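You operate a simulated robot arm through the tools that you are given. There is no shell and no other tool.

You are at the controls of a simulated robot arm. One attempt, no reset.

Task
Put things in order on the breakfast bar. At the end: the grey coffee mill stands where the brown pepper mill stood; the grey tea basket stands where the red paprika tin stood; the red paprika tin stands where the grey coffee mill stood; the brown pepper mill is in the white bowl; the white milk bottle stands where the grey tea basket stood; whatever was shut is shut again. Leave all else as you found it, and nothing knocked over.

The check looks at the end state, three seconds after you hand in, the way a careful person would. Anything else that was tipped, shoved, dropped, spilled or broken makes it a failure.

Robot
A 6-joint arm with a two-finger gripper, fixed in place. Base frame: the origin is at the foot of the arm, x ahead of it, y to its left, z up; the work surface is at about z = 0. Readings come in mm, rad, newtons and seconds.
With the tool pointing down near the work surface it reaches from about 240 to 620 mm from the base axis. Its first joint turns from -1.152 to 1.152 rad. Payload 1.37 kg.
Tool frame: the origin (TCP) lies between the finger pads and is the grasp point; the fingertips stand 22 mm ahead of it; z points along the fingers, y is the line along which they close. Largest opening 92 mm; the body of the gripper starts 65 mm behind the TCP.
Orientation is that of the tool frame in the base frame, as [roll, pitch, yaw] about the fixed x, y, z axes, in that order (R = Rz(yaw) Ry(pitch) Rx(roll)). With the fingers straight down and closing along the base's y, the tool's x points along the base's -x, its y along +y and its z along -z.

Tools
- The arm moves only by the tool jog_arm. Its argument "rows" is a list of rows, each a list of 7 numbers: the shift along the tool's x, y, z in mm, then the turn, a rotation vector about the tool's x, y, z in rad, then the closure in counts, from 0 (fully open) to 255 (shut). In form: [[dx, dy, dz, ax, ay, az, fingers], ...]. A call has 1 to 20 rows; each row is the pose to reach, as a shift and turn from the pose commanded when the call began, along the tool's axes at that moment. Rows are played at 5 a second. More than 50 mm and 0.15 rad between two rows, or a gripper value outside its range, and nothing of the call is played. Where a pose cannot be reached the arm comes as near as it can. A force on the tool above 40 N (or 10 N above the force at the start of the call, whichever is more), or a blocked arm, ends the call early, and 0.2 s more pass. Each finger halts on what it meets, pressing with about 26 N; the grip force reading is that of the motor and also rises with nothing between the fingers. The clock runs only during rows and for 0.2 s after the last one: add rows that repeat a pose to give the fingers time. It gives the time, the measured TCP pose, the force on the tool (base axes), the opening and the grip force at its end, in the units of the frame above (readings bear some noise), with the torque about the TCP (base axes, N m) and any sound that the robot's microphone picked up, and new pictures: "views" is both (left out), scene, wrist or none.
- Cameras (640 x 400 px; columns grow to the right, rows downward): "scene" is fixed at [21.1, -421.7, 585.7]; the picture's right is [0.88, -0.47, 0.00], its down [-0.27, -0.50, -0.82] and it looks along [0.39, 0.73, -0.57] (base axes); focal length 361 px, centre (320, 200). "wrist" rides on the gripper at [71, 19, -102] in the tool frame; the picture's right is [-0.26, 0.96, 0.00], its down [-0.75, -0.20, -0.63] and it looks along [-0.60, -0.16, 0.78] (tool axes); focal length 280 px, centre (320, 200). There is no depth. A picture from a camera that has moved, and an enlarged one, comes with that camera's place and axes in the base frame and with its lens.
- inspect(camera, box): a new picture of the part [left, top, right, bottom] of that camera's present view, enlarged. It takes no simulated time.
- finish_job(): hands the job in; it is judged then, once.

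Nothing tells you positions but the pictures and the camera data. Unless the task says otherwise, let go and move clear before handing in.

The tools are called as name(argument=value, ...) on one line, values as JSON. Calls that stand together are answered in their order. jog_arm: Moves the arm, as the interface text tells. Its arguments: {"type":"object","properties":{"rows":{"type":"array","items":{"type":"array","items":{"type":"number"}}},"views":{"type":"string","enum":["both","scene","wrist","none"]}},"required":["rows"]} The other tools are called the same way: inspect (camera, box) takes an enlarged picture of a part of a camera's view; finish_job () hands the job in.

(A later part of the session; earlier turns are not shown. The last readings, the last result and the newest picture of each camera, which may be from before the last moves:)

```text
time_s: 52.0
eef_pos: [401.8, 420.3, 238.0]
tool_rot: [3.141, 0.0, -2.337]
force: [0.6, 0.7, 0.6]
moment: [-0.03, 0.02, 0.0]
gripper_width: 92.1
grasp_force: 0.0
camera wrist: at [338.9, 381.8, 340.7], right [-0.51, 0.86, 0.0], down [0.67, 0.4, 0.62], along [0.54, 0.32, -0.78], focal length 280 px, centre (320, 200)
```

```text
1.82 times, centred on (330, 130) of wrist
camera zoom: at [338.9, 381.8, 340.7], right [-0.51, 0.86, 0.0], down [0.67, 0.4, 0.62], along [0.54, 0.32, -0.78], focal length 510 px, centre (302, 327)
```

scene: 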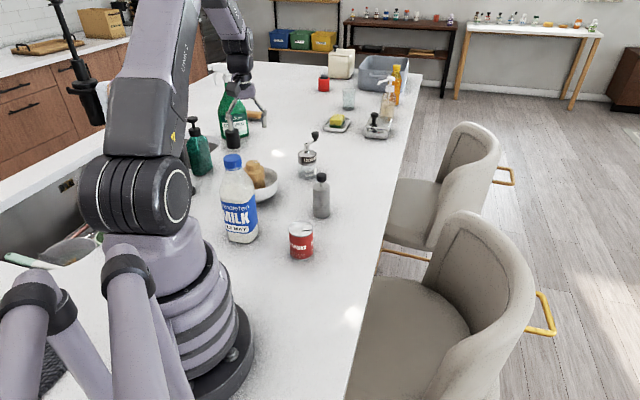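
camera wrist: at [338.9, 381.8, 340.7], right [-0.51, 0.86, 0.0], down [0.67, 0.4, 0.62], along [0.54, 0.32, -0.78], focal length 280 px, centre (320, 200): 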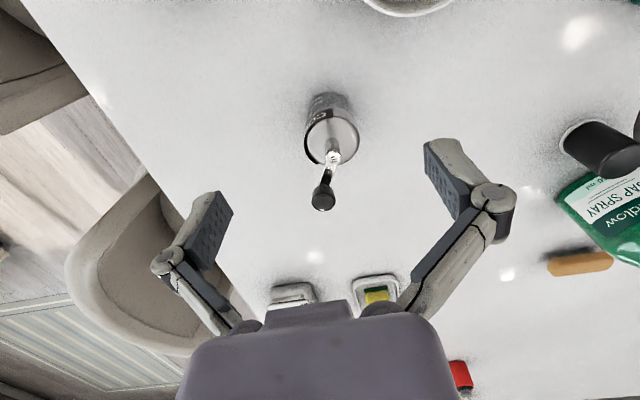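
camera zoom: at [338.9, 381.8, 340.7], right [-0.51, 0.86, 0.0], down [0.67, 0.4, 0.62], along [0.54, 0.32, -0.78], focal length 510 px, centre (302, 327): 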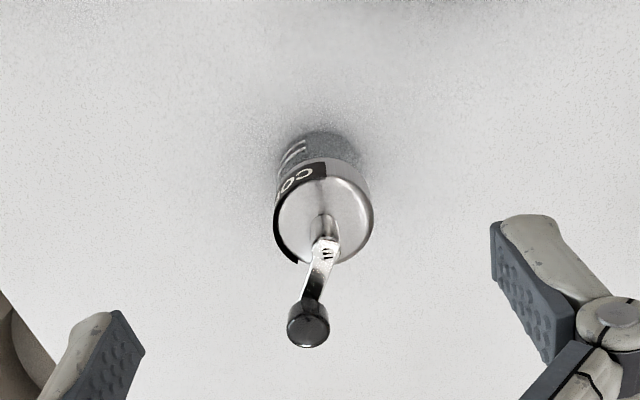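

The coffee mill reads about (448,464) from this nearer view, with its crank towards +x. I tilt the tool outward by 0.28 rad and move above it.

jog_arm(rows=[[-15, -0.7, 10, 0, -0.07, 0, 0], [-32, -1.5, 22, 0, -0.14, 0, 0], [-48, -2.2, 34, 0, -0.21, 0, 0], [-63.5, -3, 45, 0, -0.28, 0, 0], [-63.5, -3, 45, 0, -0.28, 0, 0]])

inspect(camera="wrist", box=[200, 0, 440, 220])

```text
time_s: 53.2
eef_pos: [448.2, 464.1, 194.0]
tool_rot: [3.139, 0.279, -2.337]
force: [0.9, -0.7, -0.1]
moment: [-0.02, 0.02, -0.05]
gripper_width: 92.0
grasp_force: 0.1
camera wrist: at [367.1, 407.8, 272.0], right [-0.52, 0.85, 0.07], down [0.53, 0.26, 0.81], along [0.67, 0.46, -0.58], focal length 280 px, centre (320, 200)
```

scene: 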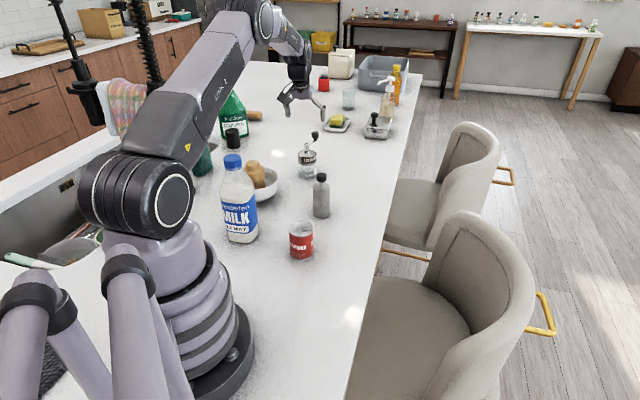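
wrist: 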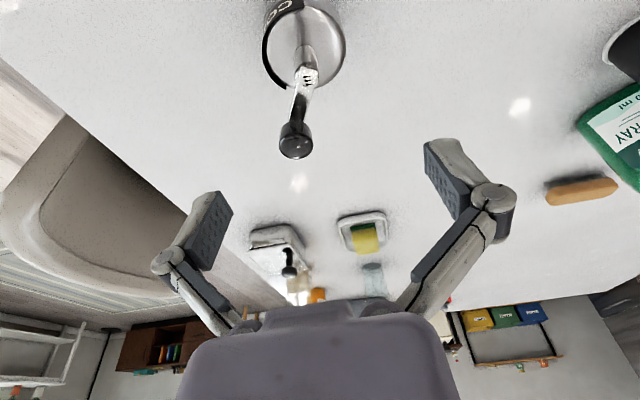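

```text
1.82 times, centred on (320, 110) of wrist
camera zoom: at [367.1, 407.8, 272.0], right [-0.52, 0.85, 0.07], down [0.53, 0.26, 0.81], along [0.67, 0.46, -0.58], focal length 510 px, centre (320, 364)
```

zoom: 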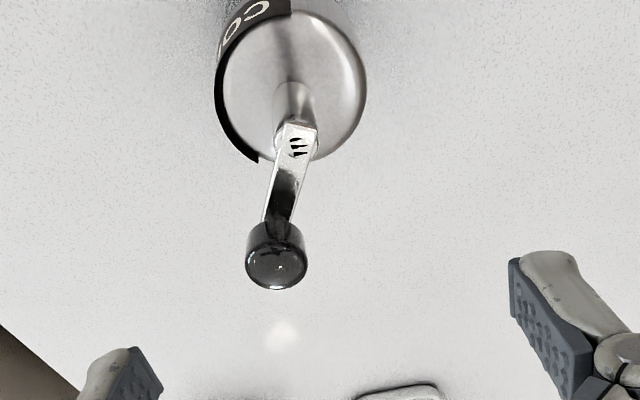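

The coffee mill axis is at about (448.5,462.3) and the knob lies outward, clear of the palm. I descend vertically with the tilted tool to z of about 50.

jog_arm(rows=[[11.9, -1.3, 38.2, 0, 0, 0, 0], [21.6, -1.3, 71.8, 0, 0, 0, 0], [29.8, -1.3, 100.7, 0, 0, 0, 0], [35.3, -1.3, 119.9, 0, 0, 0, 0], [40.6, -1.3, 138.2, 0, 0, 0, 0], [40.6, -1.3, 138.2, 0, 0, 0, 0]])

inspect(camera="wrist", box=[180, 0, 460, 280])

inspect(camera="scene", box=[260, 90, 360, 200])

```text
time_s: 54.6
eef_pos: [449.0, 463.0, 47.9]
tool_rot: [3.14, 0.282, -2.336]
force: [0.5, 0.2, -0.4]
moment: [0.02, 0.01, 0.03]
gripper_width: 91.8
grasp_force: 0.1
camera wrist: at [367.2, 406.1, 127.1], right [-0.52, 0.85, 0.07], down [0.53, 0.26, 0.81], along [0.67, 0.46, -0.58], focal length 280 px, centre (320, 200)
```

scene: 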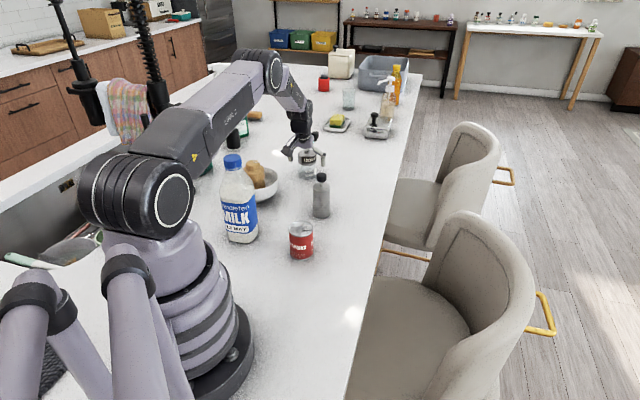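
wrist: 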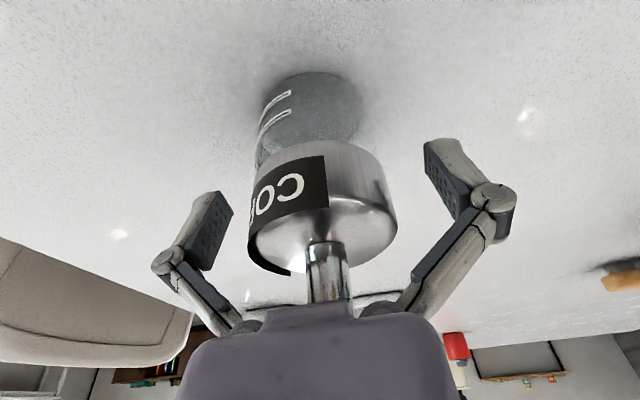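

```text
1.43 times, centred on (320, 140) of wrist
camera zoom: at [367.2, 406.1, 127.1], right [-0.52, 0.85, 0.07], down [0.53, 0.26, 0.81], along [0.67, 0.46, -0.58], focal length 401 px, centre (320, 286)
```

zoom: 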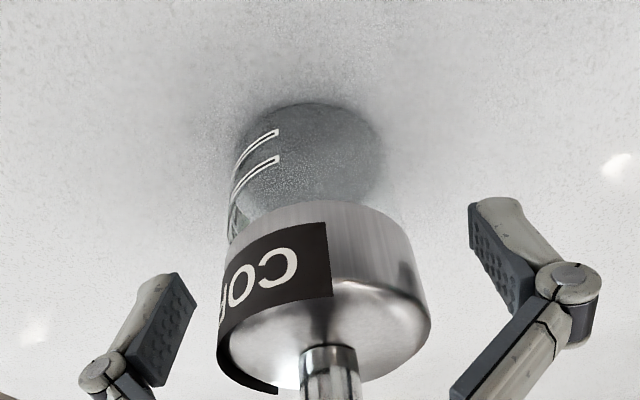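

```text
3.64 times, centred on (310, 145) of scene
camera zoom: at [21.1, -421.7, 585.7], right [0.88, -0.47, 0.0], down [-0.27, -0.5, -0.82], along [0.39, 0.73, -0.57], focal length 1314 px, centre (356, 400)
```

zoom: 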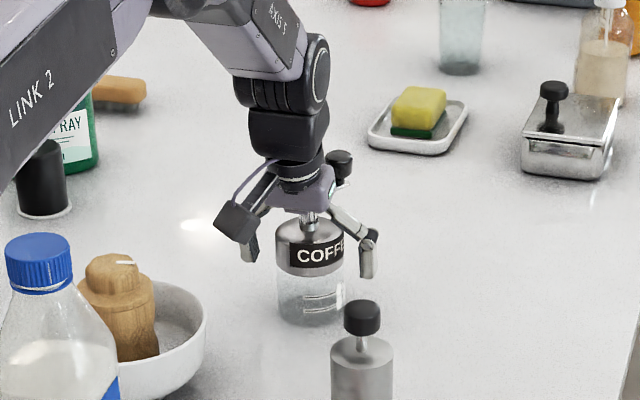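

The fingers straddle the mill and it is centred on the grasp point. I raise 7 mm so the steel rim stays within the pads, then close.

jog_arm(rows=[[-1.9, 0, -6.7, 0, 0, 0, 0], [-1.9, 0, -6.7, 0, 0, 0, 60], [-1.9, 0, -6.7, 0, 0, 0, 120], [-1.9, 0, -6.7, 0, 0, 0, 255], [-1.9, 0, -6.7, 0, 0, 0, 255], [-1.9, 0, -6.7, 0, 0, 0, 255]], views="wrist")

inspect(camera="wrist", box=[180, 0, 460, 280])

inspect(camera="scene", box=[260, 90, 360, 200])

```text
time_s: 56.0
eef_pos: [447.6, 463.2, 56.9]
tool_rot: [3.14, 0.282, -2.334]
force: [-0.7, -1.6, 3.6]
moment: [-0.04, 0.04, 0.0]
gripper_width: 57.2
grasp_force: 26.2
camera wrist: at [367.0, 406.1, 134.9], right [-0.52, 0.85, 0.07], down [0.53, 0.26, 0.81], along [0.67, 0.46, -0.58], focal length 280 px, centre (320, 200)
```

wrist: 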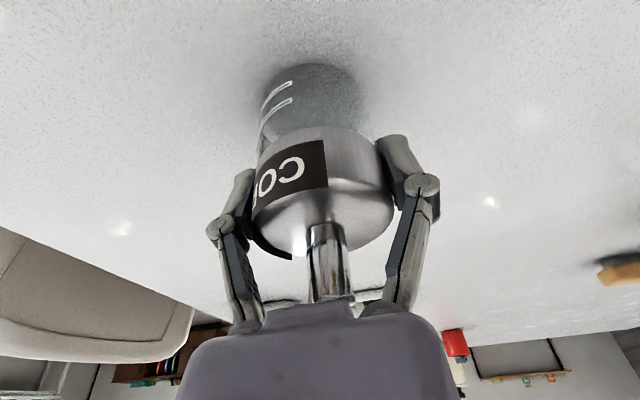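

```text
1.43 times, centred on (320, 140) of wrist
camera zoom: at [367.0, 406.1, 134.9], right [-0.52, 0.85, 0.07], down [0.53, 0.26, 0.81], along [0.67, 0.46, -0.58], focal length 401 px, centre (320, 286)
```

zoom: 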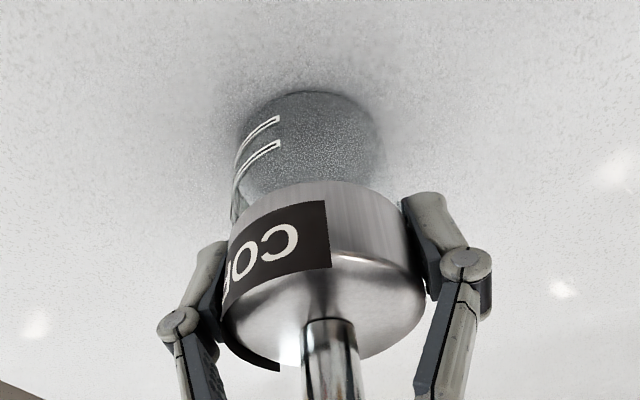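

```text
3.64 times, centred on (310, 145) of scene
camera zoom: at [21.1, -421.7, 585.7], right [0.88, -0.47, 0.0], down [-0.27, -0.5, -0.82], along [0.39, 0.73, -0.57], focal length 1314 px, centre (356, 400)
```

zoom: 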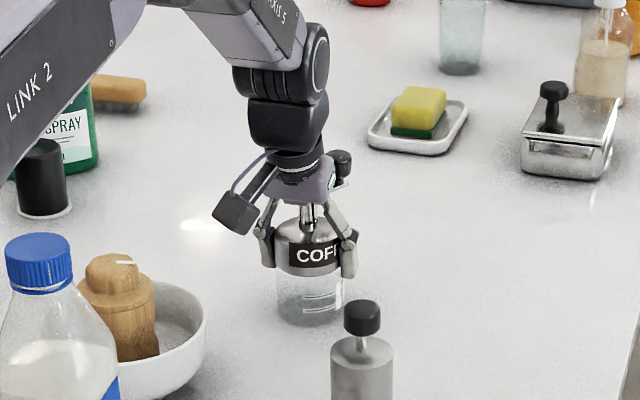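

The mill is gripped at 57.2 mm with the pads on the steel collar. I lift 20 mm slowly to test the hold.

jog_arm(rows=[[-0.8, 0, -2.9, 0, 0, 0, 255], [-2.2, 0, -7.7, 0, 0, 0, 255], [-3.9, 0, -13.5, 0, 0, 0, 255], [-5.5, 0, -19.2, 0, 0, 0, 255], [-5.5, 0, -19.2, 0, 0, 0, 255]], views="wrist")

inspect(camera="scene", box=[260, 90, 360, 200])

```text
time_s: 57.2
eef_pos: [448.9, 463.7, 77.3]
tool_rot: [3.14, 0.279, -2.337]
force: [-0.3, 0.8, -1.3]
moment: [0.0, -0.01, -0.02]
gripper_width: 57.0
grasp_force: 26.2
camera wrist: at [367.2, 406.4, 155.3], right [-0.52, 0.85, 0.07], down [0.53, 0.26, 0.81], along [0.67, 0.46, -0.58], focal length 280 px, centre (320, 200)
```

wrist: 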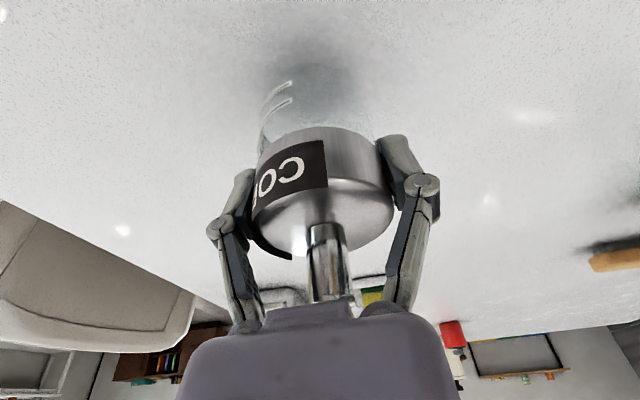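

```text
3.64 times, centred on (310, 145) of scene
camera zoom: at [21.1, -421.7, 585.7], right [0.88, -0.47, 0.0], down [-0.27, -0.5, -0.82], along [0.39, 0.73, -0.57], focal length 1314 px, centre (356, 400)
```

zoom: 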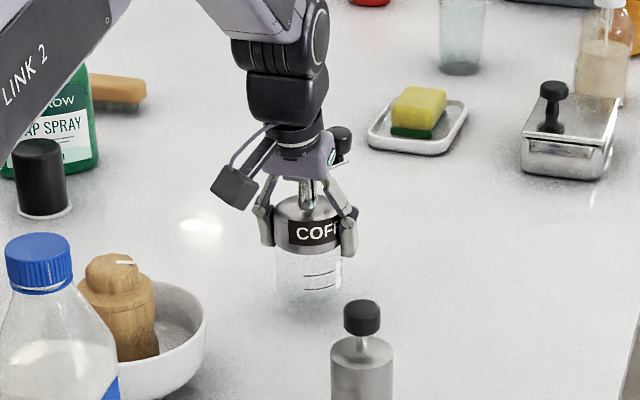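

The mill rises with no slip. I carry it to above the pepper mill's old place (520.5,337.3), turning the tool a little so the wrist camera stays clear of the tea basket.

jog_arm(rows=[[-2.8, 0, -9.6, 0, 0, 0, 255], [-5.5, 0, -19.2, 0, 0, 0, 255], [-3.5, -7, -19.8, 0.0058, 0, 0.0202, 255], [0.4, -20.9, -20.9, 0.0175, 0, 0.0605, 255], [5.6, -39, -22.4, 0.0326, 0, 0.113, 255], [11.1, -58.5, -24, 0.049, 0, 0.1695, 255], [16.6, -78.1, -25.6, 0.0653, 0, 0.226, 255], [22.2, -97.6, -27.2, 0.0816, 0, 0.2825, 255], [27.3, -115.7, -28.7, 0.0968, 0, 0.3349, 255], [31.6, -131, -29.9, 0.1096, 0, 0.3793, 255], [34, -139.4, -30.6, 0.1166, 0, 0.4035, 255], [34, -139.4, -30.6, 0.1166, 0, 0.4035, 255]])

inspect(camera="scene", box=[280, 80, 400, 220])

```text
time_s: 59.8
eef_pos: [520.5, 336.4, 97.1]
tool_rot: [-3.14, 0.279, -2.756]
force: [0.2, 0.2, -1.6]
moment: [0.02, 0.02, 0.0]
gripper_width: 57.2
grasp_force: 26.5
camera wrist: at [423.9, 317.5, 175.1], right [-0.13, 0.99, 0.07], down [0.59, 0.02, 0.81], along [0.8, 0.15, -0.58], focal length 280 px, centre (320, 200)
```

scene: 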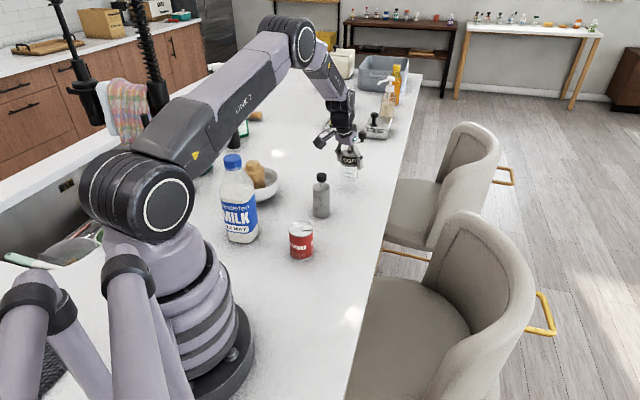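
wrist: 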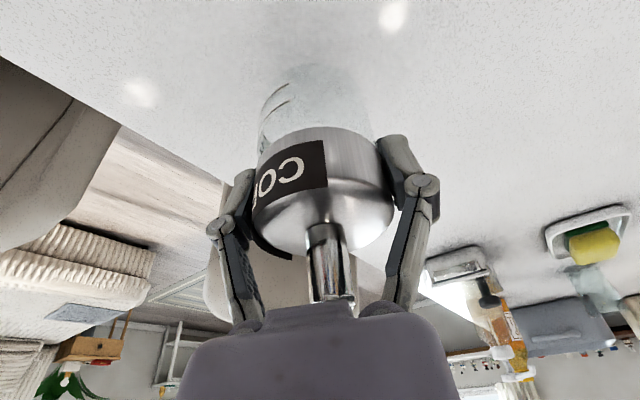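

```text
2.86 times, centred on (340, 150) of scene
camera zoom: at [21.1, -421.7, 585.7], right [0.88, -0.47, 0.0], down [-0.27, -0.5, -0.82], along [0.39, 0.73, -0.57], focal length 1032 px, centre (263, 343)
```

zoom: 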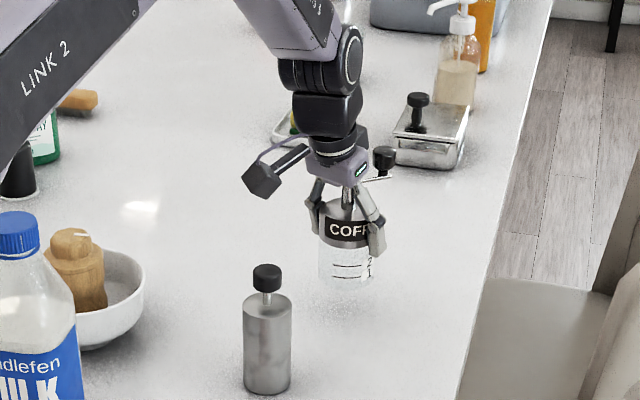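

The mill is above the target, base about 40 mm up. I lower it 34 mm, then feel for the bar.

jog_arm(rows=[[1.1, 0.3, 4.8, 0, 0, 0, 255], [2.7, 0.7, 11, 0, 0, 0, 255], [5, 0.7, 19.2, 0, 0, 0, 255], [7.4, 0.7, 26.9, 0, 0, 0, 255], [9.1, 0.7, 32.7, 0, 0, 0, 255], [9.1, 0.7, 32.7, 0, 0, 0, 255]], views="scene")

inspect(camera="scene", box=[280, 80, 400, 220])

```text
time_s: 61.2
eef_pos: [521.2, 337.0, 63.2]
tool_rot: [3.141, 0.28, -2.755]
force: [0.8, -1.1, -1.7]
moment: [-0.01, 0.02, 0.01]
gripper_width: 57.1
grasp_force: 25.9
```

scene: 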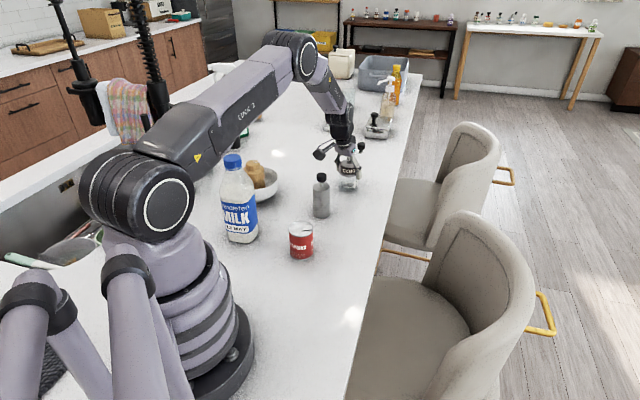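

```text
2.86 times, centred on (340, 150) of scene
camera zoom: at [21.1, -421.7, 585.7], right [0.88, -0.47, 0.0], down [-0.27, -0.5, -0.82], along [0.39, 0.73, -0.57], focal length 1032 px, centre (263, 343)
```

zoom: 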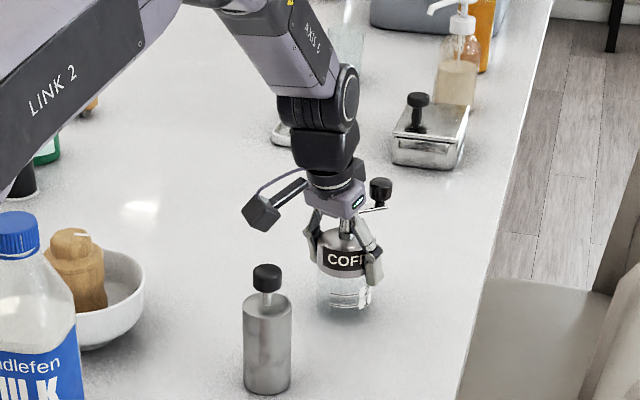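

About 6 mm remain. I lower in small steps to contact.

jog_arm(rows=[[0.8, 0, 2.9, 0, 0, 0, 255], [1.3, 0, 4.8, 0, 0, 0, 255], [1.7, 0, 6, 0, 0, 0, 255], [1.7, 0, 6, 0, 0, 0, 255]], views="none")

```text
time_s: 62.2
eef_pos: [520.3, 337.9, 57.7]
tool_rot: [3.14, 0.279, -2.754]
force: [0.3, -0.9, 0.1]
moment: [0.04, 0.0, 0.05]
gripper_width: 56.8
grasp_force: 25.9
```

The force has started to change, so the mill is just touching. One more millimetre, then I read the force again.

jog_arm(rows=[[0.3, 0, 1, 0, 0, 0, 255], [0.3, 0, 1, 0, 0, 0, 255]], views="none")

```text
time_s: 62.8
eef_pos: [521.1, 336.8, 56.3]
tool_rot: [3.14, 0.281, -2.753]
force: [-4.3, -2.6, 12.4]
moment: [0.0, 0.32, 0.08]
gripper_width: 56.8
grasp_force: 26.1
```

The mill is on the bar with 12 N. I ease off, open fully and rise straight up.

jog_arm(rows=[[-0.2, 0, -0.7, 0, 0, 0, 255], [-0.2, 0, -0.7, 0, 0, 0, 190], [-0.2, 0, -0.7, 0, 0, 0, 120], [-0.2, 0, -0.7, 0, 0, 0, 50], [-0.2, 0, -0.7, 0, 0, 0, 0], [-0.2, 0, -0.7, 0, 0, 0, 0], [-5.5, 0, -19.2, 0, 0, 0, 0], [-13.8, 0, -48, 0, 0, 0, 0], [-24.8, 0, -86.5, 0, 0, 0, 0], [-33, 0, -115.4, 0, 0, 0, 0], [-41.3, 0, -144.2, 0, 0, 0, 0], [-41.3, 0, -144.2, 0, 0, 0, 0]])

inspect(camera="scene", box=[220, 120, 370, 220])

```text
time_s: 65.4
eef_pos: [519.0, 336.5, 206.3]
tool_rot: [3.142, 0.281, -2.756]
force: [-1.2, 1.1, 0.5]
moment: [0.03, 0.01, -0.02]
gripper_width: 92.2
grasp_force: 0.1
camera wrist: at [423.6, 318.0, 284.5], right [-0.13, 0.99, 0.07], down [0.59, 0.02, 0.81], along [0.8, 0.15, -0.58], focal length 280 px, centre (320, 200)
```

scene: 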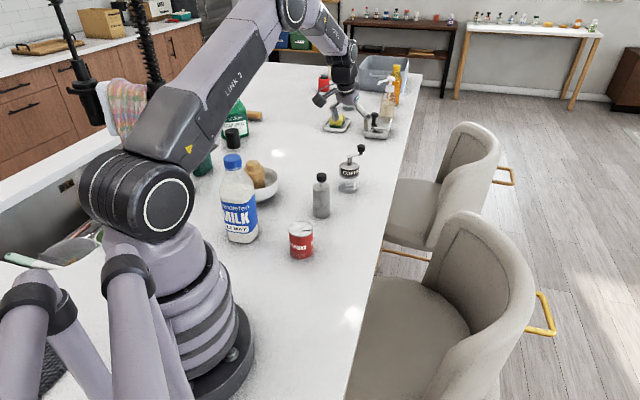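
wrist: 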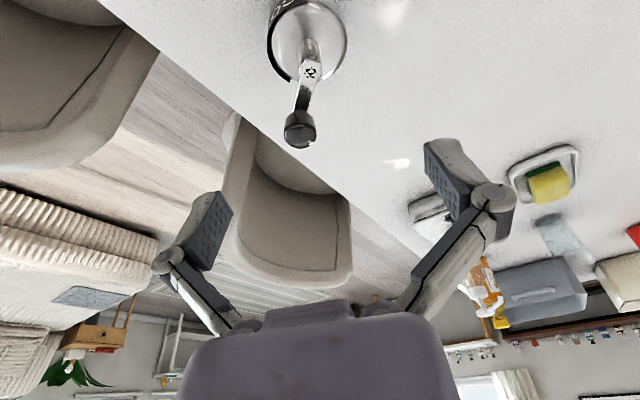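

```text
4.00 times, centred on (295, 170) of scene
camera zoom: at [21.1, -421.7, 585.7], right [0.88, -0.47, 0.0], down [-0.27, -0.5, -0.82], along [0.39, 0.73, -0.57], focal length 1445 px, centre (420, 320)
```

zoom: 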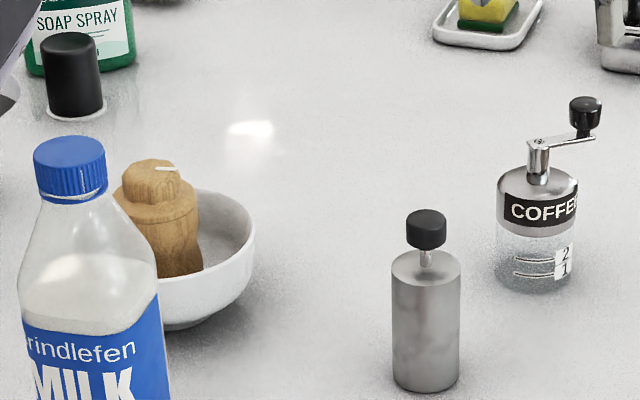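

The coffee mill stands where the pepper mill was. Next is the paprika tin. I keep the same tilt because the tin must be set down at the far coffee mill spot, and I move above the tin for a closer look.

jog_arm(rows=[[36, -10, -7.7, 0, 0, 0, 0], [71.5, -20, -15.4, 0, 0, 0, 0], [107, -30, -23, 0, 0, 0, 0], [143, -40, -30.7, 0, 0, 0, 0], [179, -50, -38.4, 0, 0, 0, 0], [214, -60, -46, 0, 0, 0, 0], [250, -70, -53.7, 0, 0, 0, 0], [285.8, -80.2, -61.4, 0, 0, 0, 0], [285.8, -80.2, -61.4, 0, 0, 0, 0]])

inspect(camera="wrist", box=[220, 0, 440, 200])

```text
time_s: 67.4
eef_pos: [280.4, 149.5, 185.0]
tool_rot: [3.125, 0.277, -2.863]
force: [-0.6, 1.4, 0.4]
moment: [-0.06, 0.0, 0.13]
gripper_width: 91.9
grasp_force: 0.1
out of reach, approached as far as the arm can: row 7, 8
camera wrist: at [182.5, 139.6, 264.7], right [-0.03, 1.0, 0.09], down [0.59, -0.05, 0.8], along [0.8, 0.07, -0.59], focal length 280 px, centre (320, 200)
```

scene: 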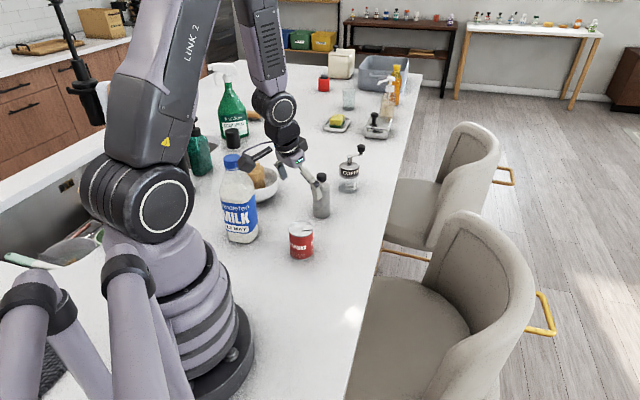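
wrist: 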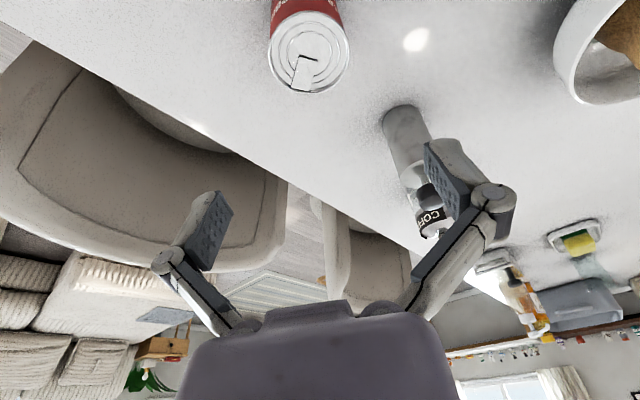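

```text
2.00 times, centred on (330, 100) of wrist
camera zoom: at [182.5, 139.6, 264.7], right [-0.03, 1.0, 0.09], down [0.59, -0.05, 0.8], along [0.8, 0.07, -0.59], focal length 561 px, centre (300, 400)
```

zoom: 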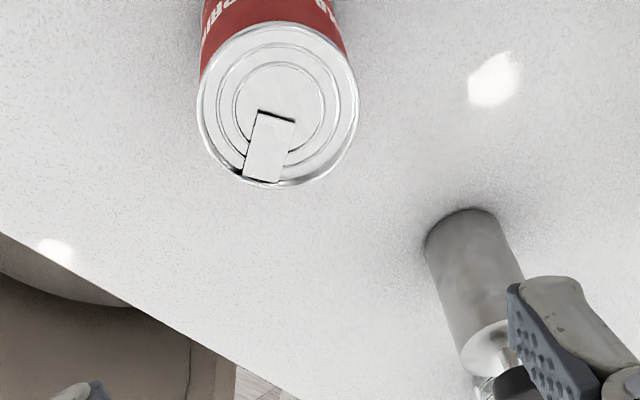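

At this retracted pose the tilted tool lines up with the forearm, a wrist singularity, and the yaw drifted by 0.1 rad. I reduce the tilt to about 0.16 rad, which should still reach the far spot, and align the tool with the arm's plane.

jog_arm(rows=[[0, 0, 0, -0.022, 0.058, -0.106, 0], [0, 0, 0, -0.044, 0.117, -0.213, 0], [0, 0, 0, -0.044, 0.117, -0.213, 0]])

inspect(camera="wrist", box=[220, 0, 440, 200])

```text
time_s: 68.2
eef_pos: [281.1, 153.3, 185.2]
tool_rot: [3.141, 0.163, -2.536]
force: [-0.6, -0.1, -0.1]
moment: [0.0, 0.01, 0.0]
gripper_width: 92.1
grasp_force: 0.1
camera wrist: at [197.7, 118.8, 274.6], right [-0.34, 0.94, 0.04], down [0.64, 0.2, 0.74], along [0.69, 0.28, -0.67], focal length 280 px, centre (320, 200)
```

scene: 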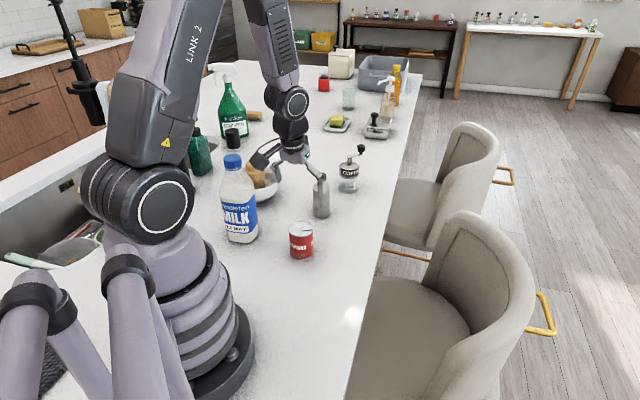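
wrist: 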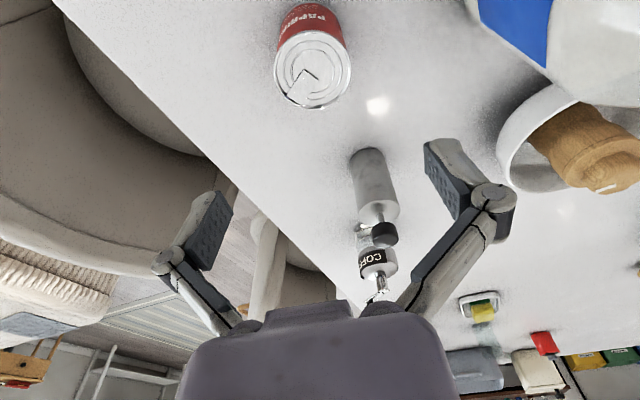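

```text
2.00 times, centred on (330, 100) of wrist
camera zoom: at [197.7, 118.8, 274.6], right [-0.34, 0.94, 0.04], down [0.64, 0.2, 0.74], along [0.69, 0.28, -0.67], focal length 561 px, centre (300, 400)
```

zoom: 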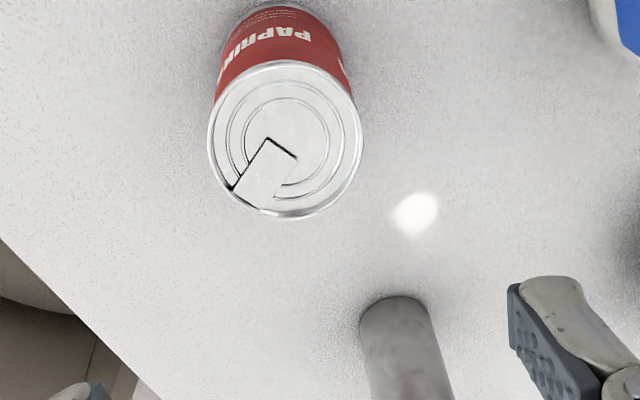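

The orientation is now clean (tilt 0.163, aligned with the arm). The tin reads about (278.5,151.3), and I descend around it to z of about 60.

jog_arm(rows=[[8.9, -0.2, 34, 0, 0, 0, 0], [13.7, -0.2, 63.6, 0, 0, 0, 0], [18.6, -0.2, 93.2, 0, 0, 0, 0], [21.9, -0.2, 113, 0, 0, 0, 0], [23.5, -0.2, 122.8, 0, 0, 0, 0], [23.5, -0.2, 122.8, 0, 0, 0, 0]])

inspect(camera="wrist", box=[180, 0, 460, 280])

inspect(camera="scene", box=[240, 160, 360, 280])

```text
time_s: 69.2
eef_pos: [262.9, 167.3, 78.9]
tool_rot: [3.069, 0.177, -2.256]
force: [2.1, -6.7, 21.8]
moment: [-0.79, -0.67, -0.12]
gripper_width: 92.1
grasp_force: 0.2
out of reach, approached as far as the arm can: row 1, 2, 3
stopped in row 5: the force on the tool passed its limit at 93 N (the readings are from after the stop); the commanded pose is now the measured one
camera wrist: at [198.2, 107.6, 168.5], right [-0.59, 0.8, 0.12], down [0.59, 0.33, 0.73], along [0.55, 0.5, -0.67], focal length 280 px, centre (320, 200)
```

scene: 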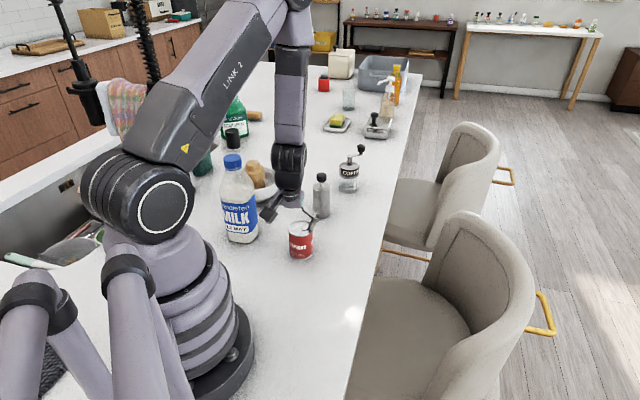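
wrist: 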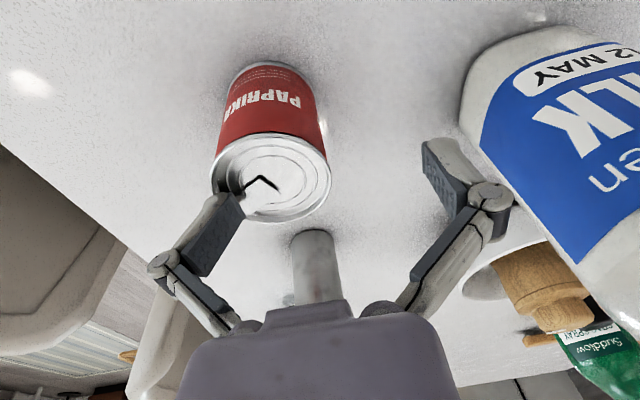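

```text
1.43 times, centred on (320, 140) of wrist
camera zoom: at [198.2, 107.6, 168.5], right [-0.59, 0.8, 0.12], down [0.59, 0.33, 0.73], along [0.55, 0.5, -0.67], focal length 401 px, centre (320, 286)
```

zoom: 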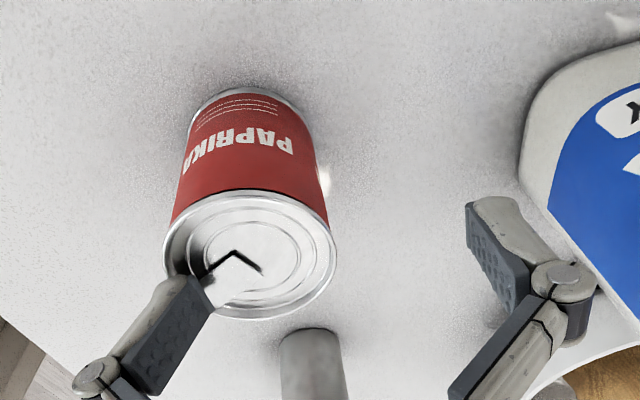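

```text
3.33 times, centred on (300, 220) of scene
camera zoom: at [21.0, -421.8, 585.7], right [0.88, -0.47, 0.0], down [-0.27, -0.5, -0.82], along [0.39, 0.73, -0.57], focal length 1204 px, centre (387, 133)
```

zoom: 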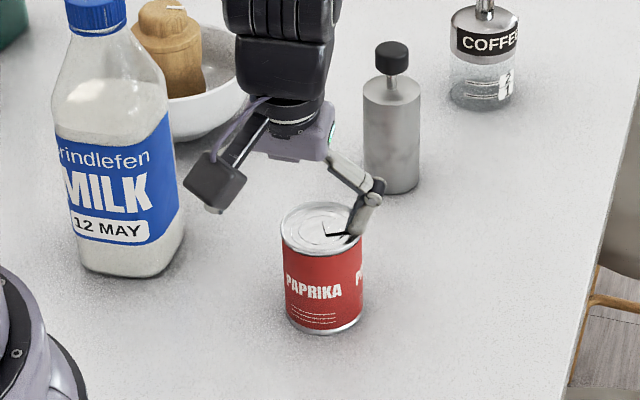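

The wrist singularity made the arm drift off its commanded pose while descending, and one fingertip landed on the tin's lid. The tin still stands, so I back straight up and re-check.

jog_arm(rows=[[-1.8, 0.7, -9.8, 0, 0, 0, 0], [-4.4, 1.8, -24.5, 0, 0, 0, 0], [-7.9, 3.2, -44.2, 0, 0, 0, 0], [-12.3, 5, -68.7, 0, 0, 0, 0], [-12.3, 5, -68.7, 0, 0, 0, 0]])

inspect(camera="scene", box=[240, 160, 360, 280])

```text
time_s: 70.4
eef_pos: [262.8, 168.5, 149.2]
tool_rot: [3.068, 0.176, -2.254]
force: [0.6, -0.4, -0.1]
moment: [-0.03, -0.03, 0.03]
gripper_width: 92.1
grasp_force: 0.0
camera wrist: at [197.6, 107.7, 238.6], right [-0.59, 0.8, 0.12], down [0.59, 0.34, 0.73], along [0.54, 0.5, -0.67], focal length 280 px, centre (320, 200)
```

scene: 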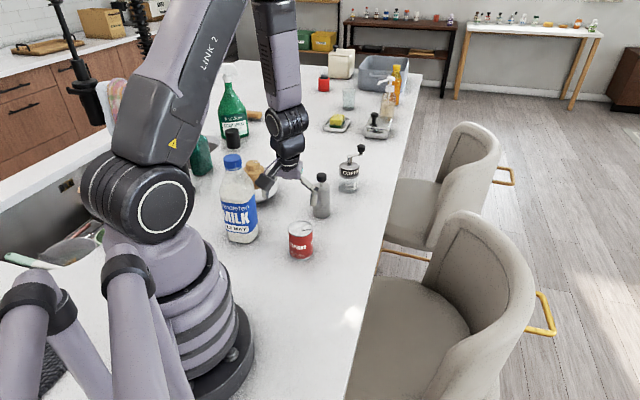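
wrist: 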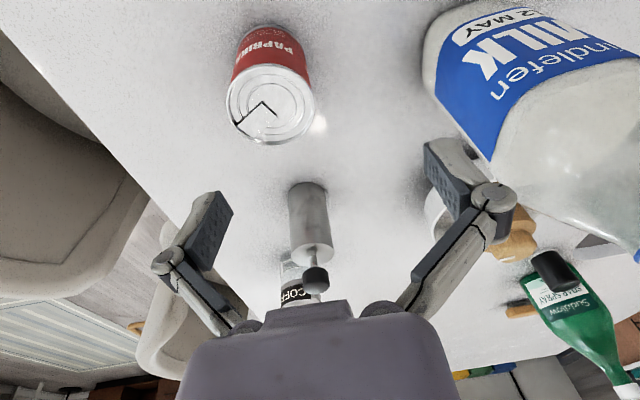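

```text
3.33 times, centred on (300, 220) of scene
camera zoom: at [21.1, -421.7, 585.7], right [0.88, -0.47, 0.0], down [-0.27, -0.5, -0.82], along [0.39, 0.73, -0.57], focal length 1204 px, centre (387, 133)
```

zoom: 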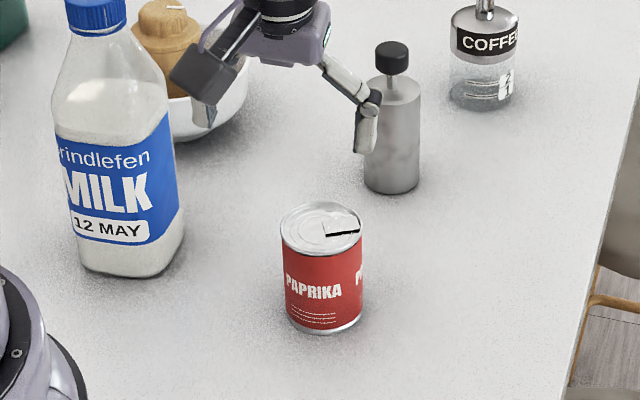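

The tin is unmoved and undamaged. In this near region I will lean the tool inward instead (tilt -0.15), which keeps the wrist away from the singularity. The tin will then go to an intermediate spot for regrasping. First I reorient higher up over the tin.

jog_arm(rows=[[-2.2, -4.5, -17.8, 0.0197, 0.0769, 0.1004, 0], [-4.5, -9, -35.5, 0.0394, 0.1538, 0.2008, 0], [-6.7, -13.5, -53.3, 0.0591, 0.2307, 0.3012, 0], [-8.9, -18, -71, 0.0788, 0.3076, 0.4016, 0], [-8.9, -18, -71, 0.0788, 0.3076, 0.4016, 0], [-8.9, -18, -71, 0.0788, 0.3076, 0.4016, 0], [-8.9, -18, -71, 0.0788, 0.3076, 0.4016, 0]])

inspect(camera="wrist", box=[220, 0, 440, 200])

```text
time_s: 72.0
eef_pos: [219.9, 185.7, 173.5]
tool_rot: [3.057, -0.129, -2.636]
force: [0.3, -0.6, 0.2]
moment: [0.01, -0.01, 0.0]
gripper_width: 92.0
grasp_force: 0.0
out of reach, approached as far as the arm can: row 1, 2, 3, 4, 5, 6, 7
camera wrist: at [164.6, 168.6, 285.3], right [-0.23, 0.97, 0.05], down [0.85, 0.17, 0.5], along [0.48, 0.16, -0.86], focal length 280 px, centre (320, 200)
```

scene: 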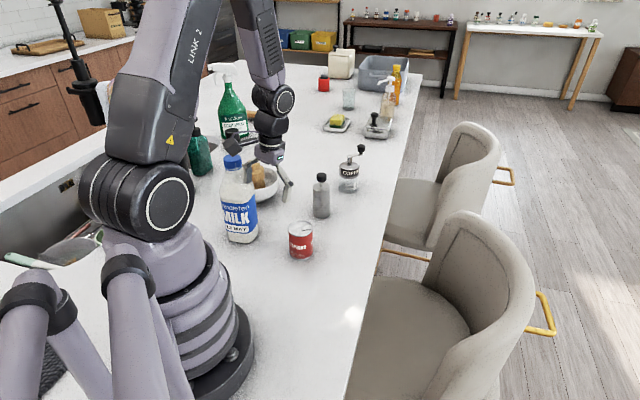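
wrist: 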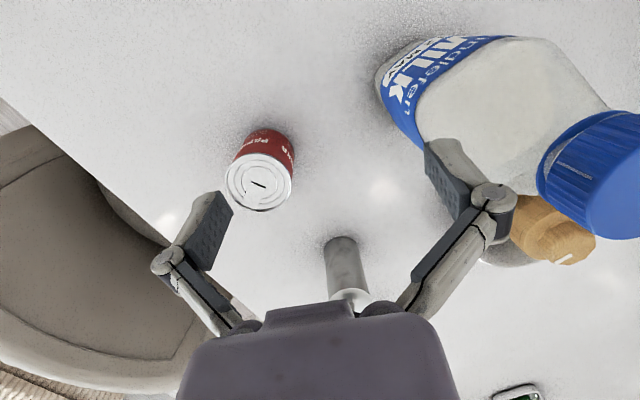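

```text
2.00 times, centred on (330, 100) of wrist
camera zoom: at [164.6, 168.6, 285.3], right [-0.23, 0.97, 0.05], down [0.85, 0.17, 0.5], along [0.48, 0.16, -0.86], focal length 561 px, centre (300, 400)
```

zoom: 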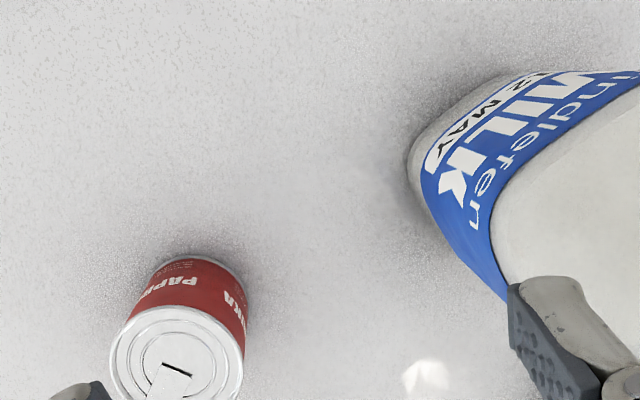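

The arm stopped short of the commanded pose, apparently at a joint limit in the wrist. I look at the wrist links to understand its configuration before moving on.

inspect(camera="scene", box=[200, 0, 340, 220])

inspect(camera="wrist", box=[340, 20, 640, 280])

```text
1.82 times, centred on (270, 110) of scene
camera zoom: at [21.1, -421.7, 585.7], right [0.88, -0.47, 0.0], down [-0.27, -0.5, -0.82], along [0.39, 0.73, -0.57], focal length 657 px, centre (411, 364)
```

zoom: 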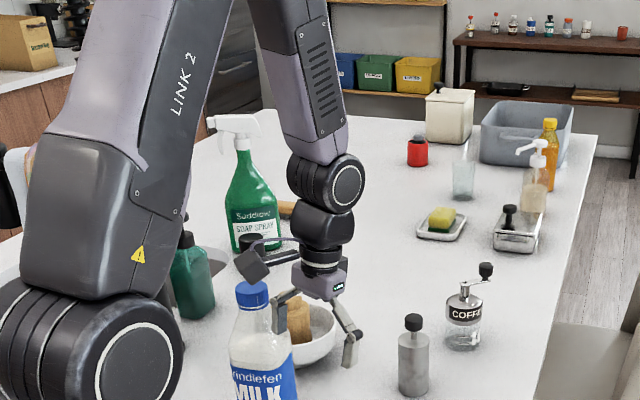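

```text
1.54 times, centred on (490, 150) of wrist
camera zoom: at [164.6, 168.6, 285.3], right [-0.23, 0.97, 0.05], down [0.85, 0.17, 0.5], along [0.48, 0.16, -0.86], focal length 431 px, centre (58, 277)
```

zoom: 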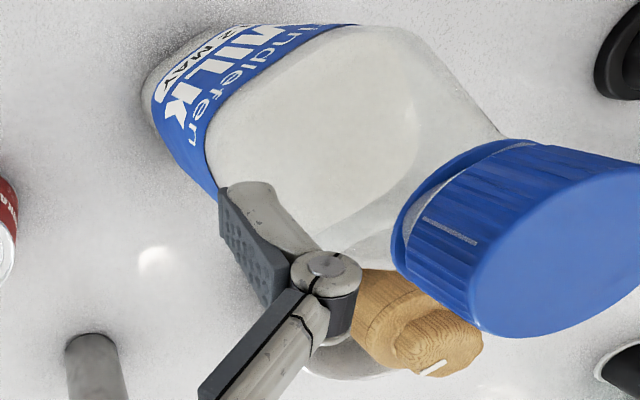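

The wrist looks uncrossed, so the solver may simply not have converged. I repeat the same commanded pose for two rows and see whether the arm keeps approaching it, which would move it away from the bottle.

jog_arm(rows=[[0, 0, 0, 0, 0, 0, 0], [0, 0, 0, 0, 0, 0, 0]], views="scene")

```text
time_s: 72.6
eef_pos: [219.0, 187.5, 173.3]
tool_rot: [3.055, -0.129, -2.637]
force: [0.2, 0.0, -0.1]
moment: [0.01, 0.06, 0.01]
gripper_width: 91.9
grasp_force: 0.0
```

scene: 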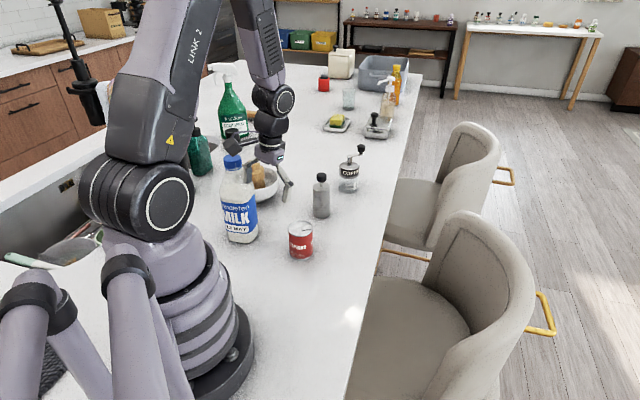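

The commanded pose is now the actual one. I try a plain translation from here, away from the bottle and upward, keeping this orientation.

jog_arm(rows=[[-3.2, -18.6, -22.2, 0, 0, 0, 0], [-6.5, -37.2, -44.5, 0, 0, 0, 0], [-6.5, -37.2, -44.5, 0, 0, 0, 0]], views="both")

```text
time_s: 73.4
eef_pos: [234.8, 158.3, 195.1]
tool_rot: [3.023, -0.117, -2.637]
force: [0.5, -0.3, -0.2]
moment: [0.0, 0.0, 0.0]
gripper_width: 91.9
grasp_force: 0.2
out of reach, approached as far as the arm can: row 1, 2, 3
camera wrist: at [179.8, 136.5, 306.2], right [-0.22, 0.97, 0.08], down [0.85, 0.15, 0.5], along [0.48, 0.18, -0.86], focal length 280 px, centre (320, 200)
```

scene: 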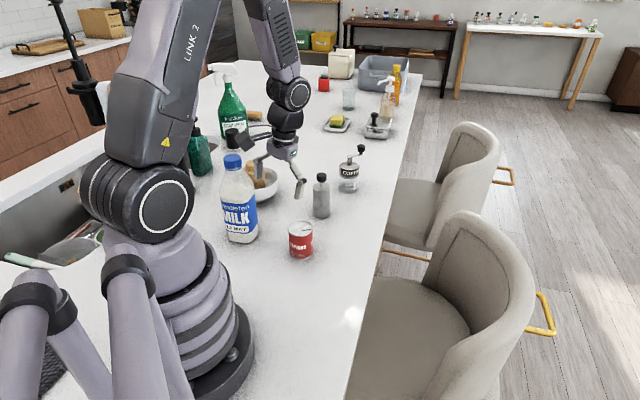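
wrist: 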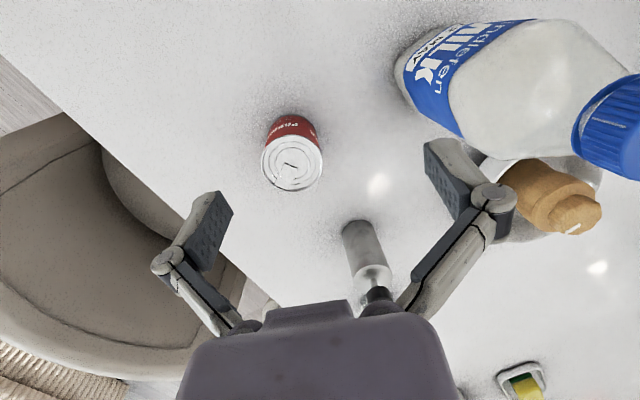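

The arm is pinned against a wrist limit because the wrist has flipped through its singularity. I will unwind it: lean the tool sideways while moving outward, then outward and low, and then cross back in the arm's plane. First comes the sideways lean.

jog_arm(rows=[[-12.8, -21.2, -4, -0.06, -0.038, 0.04, 0], [-25.5, -42.5, -8, -0.12, -0.077, 0.08, 0], [-38.3, -63.7, -12.1, -0.18, -0.115, 0.12, 0], [-38.3, -63.7, -12.1, -0.18, -0.115, 0.12, 0]])

inspect(camera="scene", box=[200, 0, 400, 280])

```text
time_s: 74.4
eef_pos: [299.5, 120.7, 196.5]
tool_rot: [2.885, -0.035, -2.776]
force: [0.3, 0.2, -0.4]
moment: [-0.01, 0.02, -0.04]
gripper_width: 92.1
grasp_force: 0.1
camera wrist: at [239.7, 90.5, 302.4], right [-0.08, 0.97, 0.23], down [0.85, -0.05, 0.53], along [0.52, 0.24, -0.82], focal length 280 px, centre (320, 200)
```

scene: 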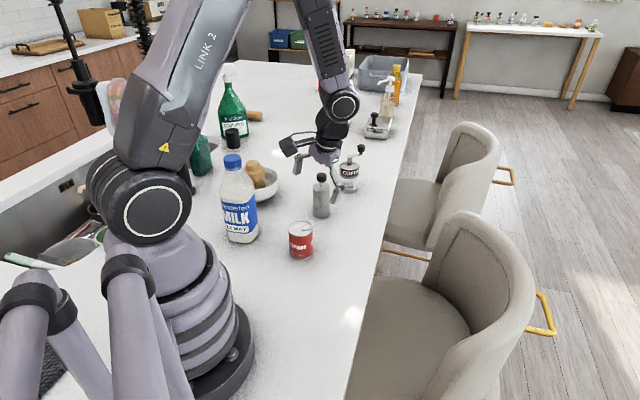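
wrist: 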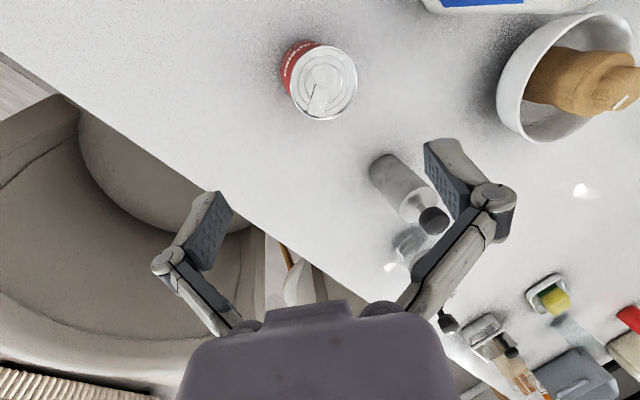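

```text
1.43 times, centred on (300, 140) of scene
camera zoom: at [21.1, -421.7, 585.7], right [0.88, -0.47, 0.0], down [-0.27, -0.5, -0.82], along [0.39, 0.73, -0.57], focal length 516 px, centre (349, 286)
```

zoom: 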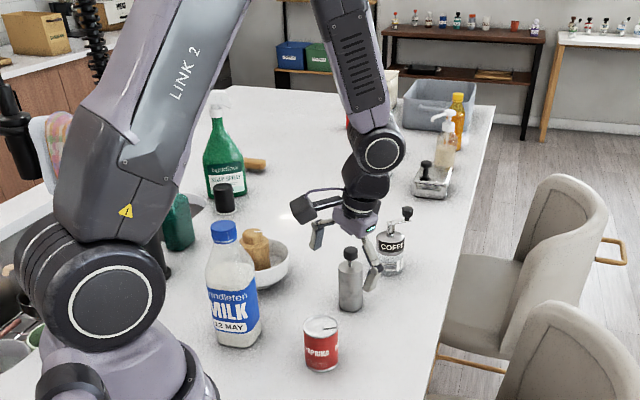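

That pose was reached cleanly. I believe the wrist's roll joint has wound a full turn around its singularity, so I unwind it by taking the tool's lean in a circle: left, outward, right, then inward. This is over free space, clear of the tin and tea basket, and I do the left lean first.

jog_arm(rows=[[-22.2, -3, 20.9, -0.0216, -0.0998, -0.0132, 0], [-44.3, -5.9, 41.7, -0.0433, -0.1997, -0.0264, 0], [-66.5, -8.9, 62.6, -0.0649, -0.2995, -0.0396, 0], [-66.5, -8.9, 62.6, -0.0649, -0.2995, -0.0396, 0]])

inspect(camera="scene", box=[200, 0, 420, 280])

```text
time_s: 75.4
eef_pos: [357.4, 150.7, 131.3]
tool_rot: [2.816, 0.266, -2.822]
force: [-0.4, 0.3, 0.3]
moment: [-0.02, 0.0, 0.01]
gripper_width: 91.9
grasp_force: 0.1
camera wrist: at [271.6, 107.1, 212.2], right [-0.12, 0.92, 0.37], down [0.68, -0.19, 0.7], along [0.72, 0.34, -0.61], focal length 280 px, centre (320, 200)
```

scene: 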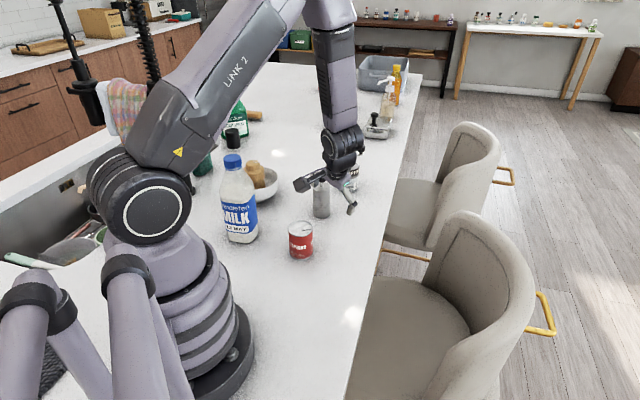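
wrist: 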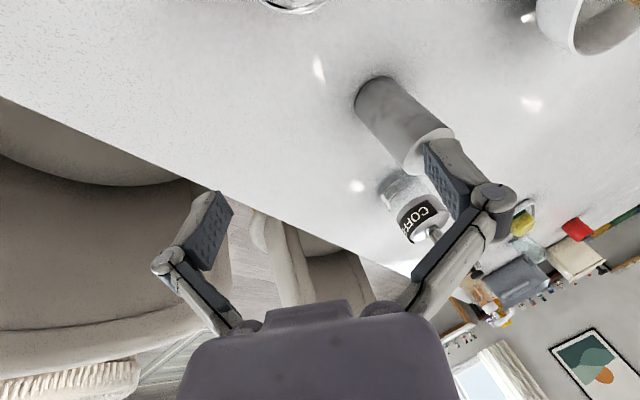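

```text
1.43 times, centred on (310, 140) of scene
camera zoom: at [21.1, -421.7, 585.7], right [0.88, -0.47, 0.0], down [-0.27, -0.5, -0.82], along [0.39, 0.73, -0.57], focal length 516 px, centre (334, 286)
```

zoom: 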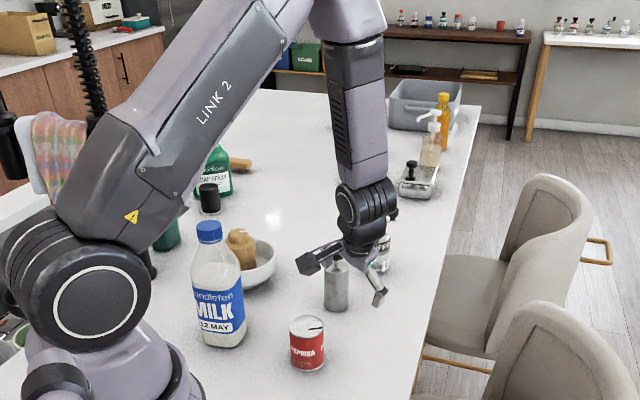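

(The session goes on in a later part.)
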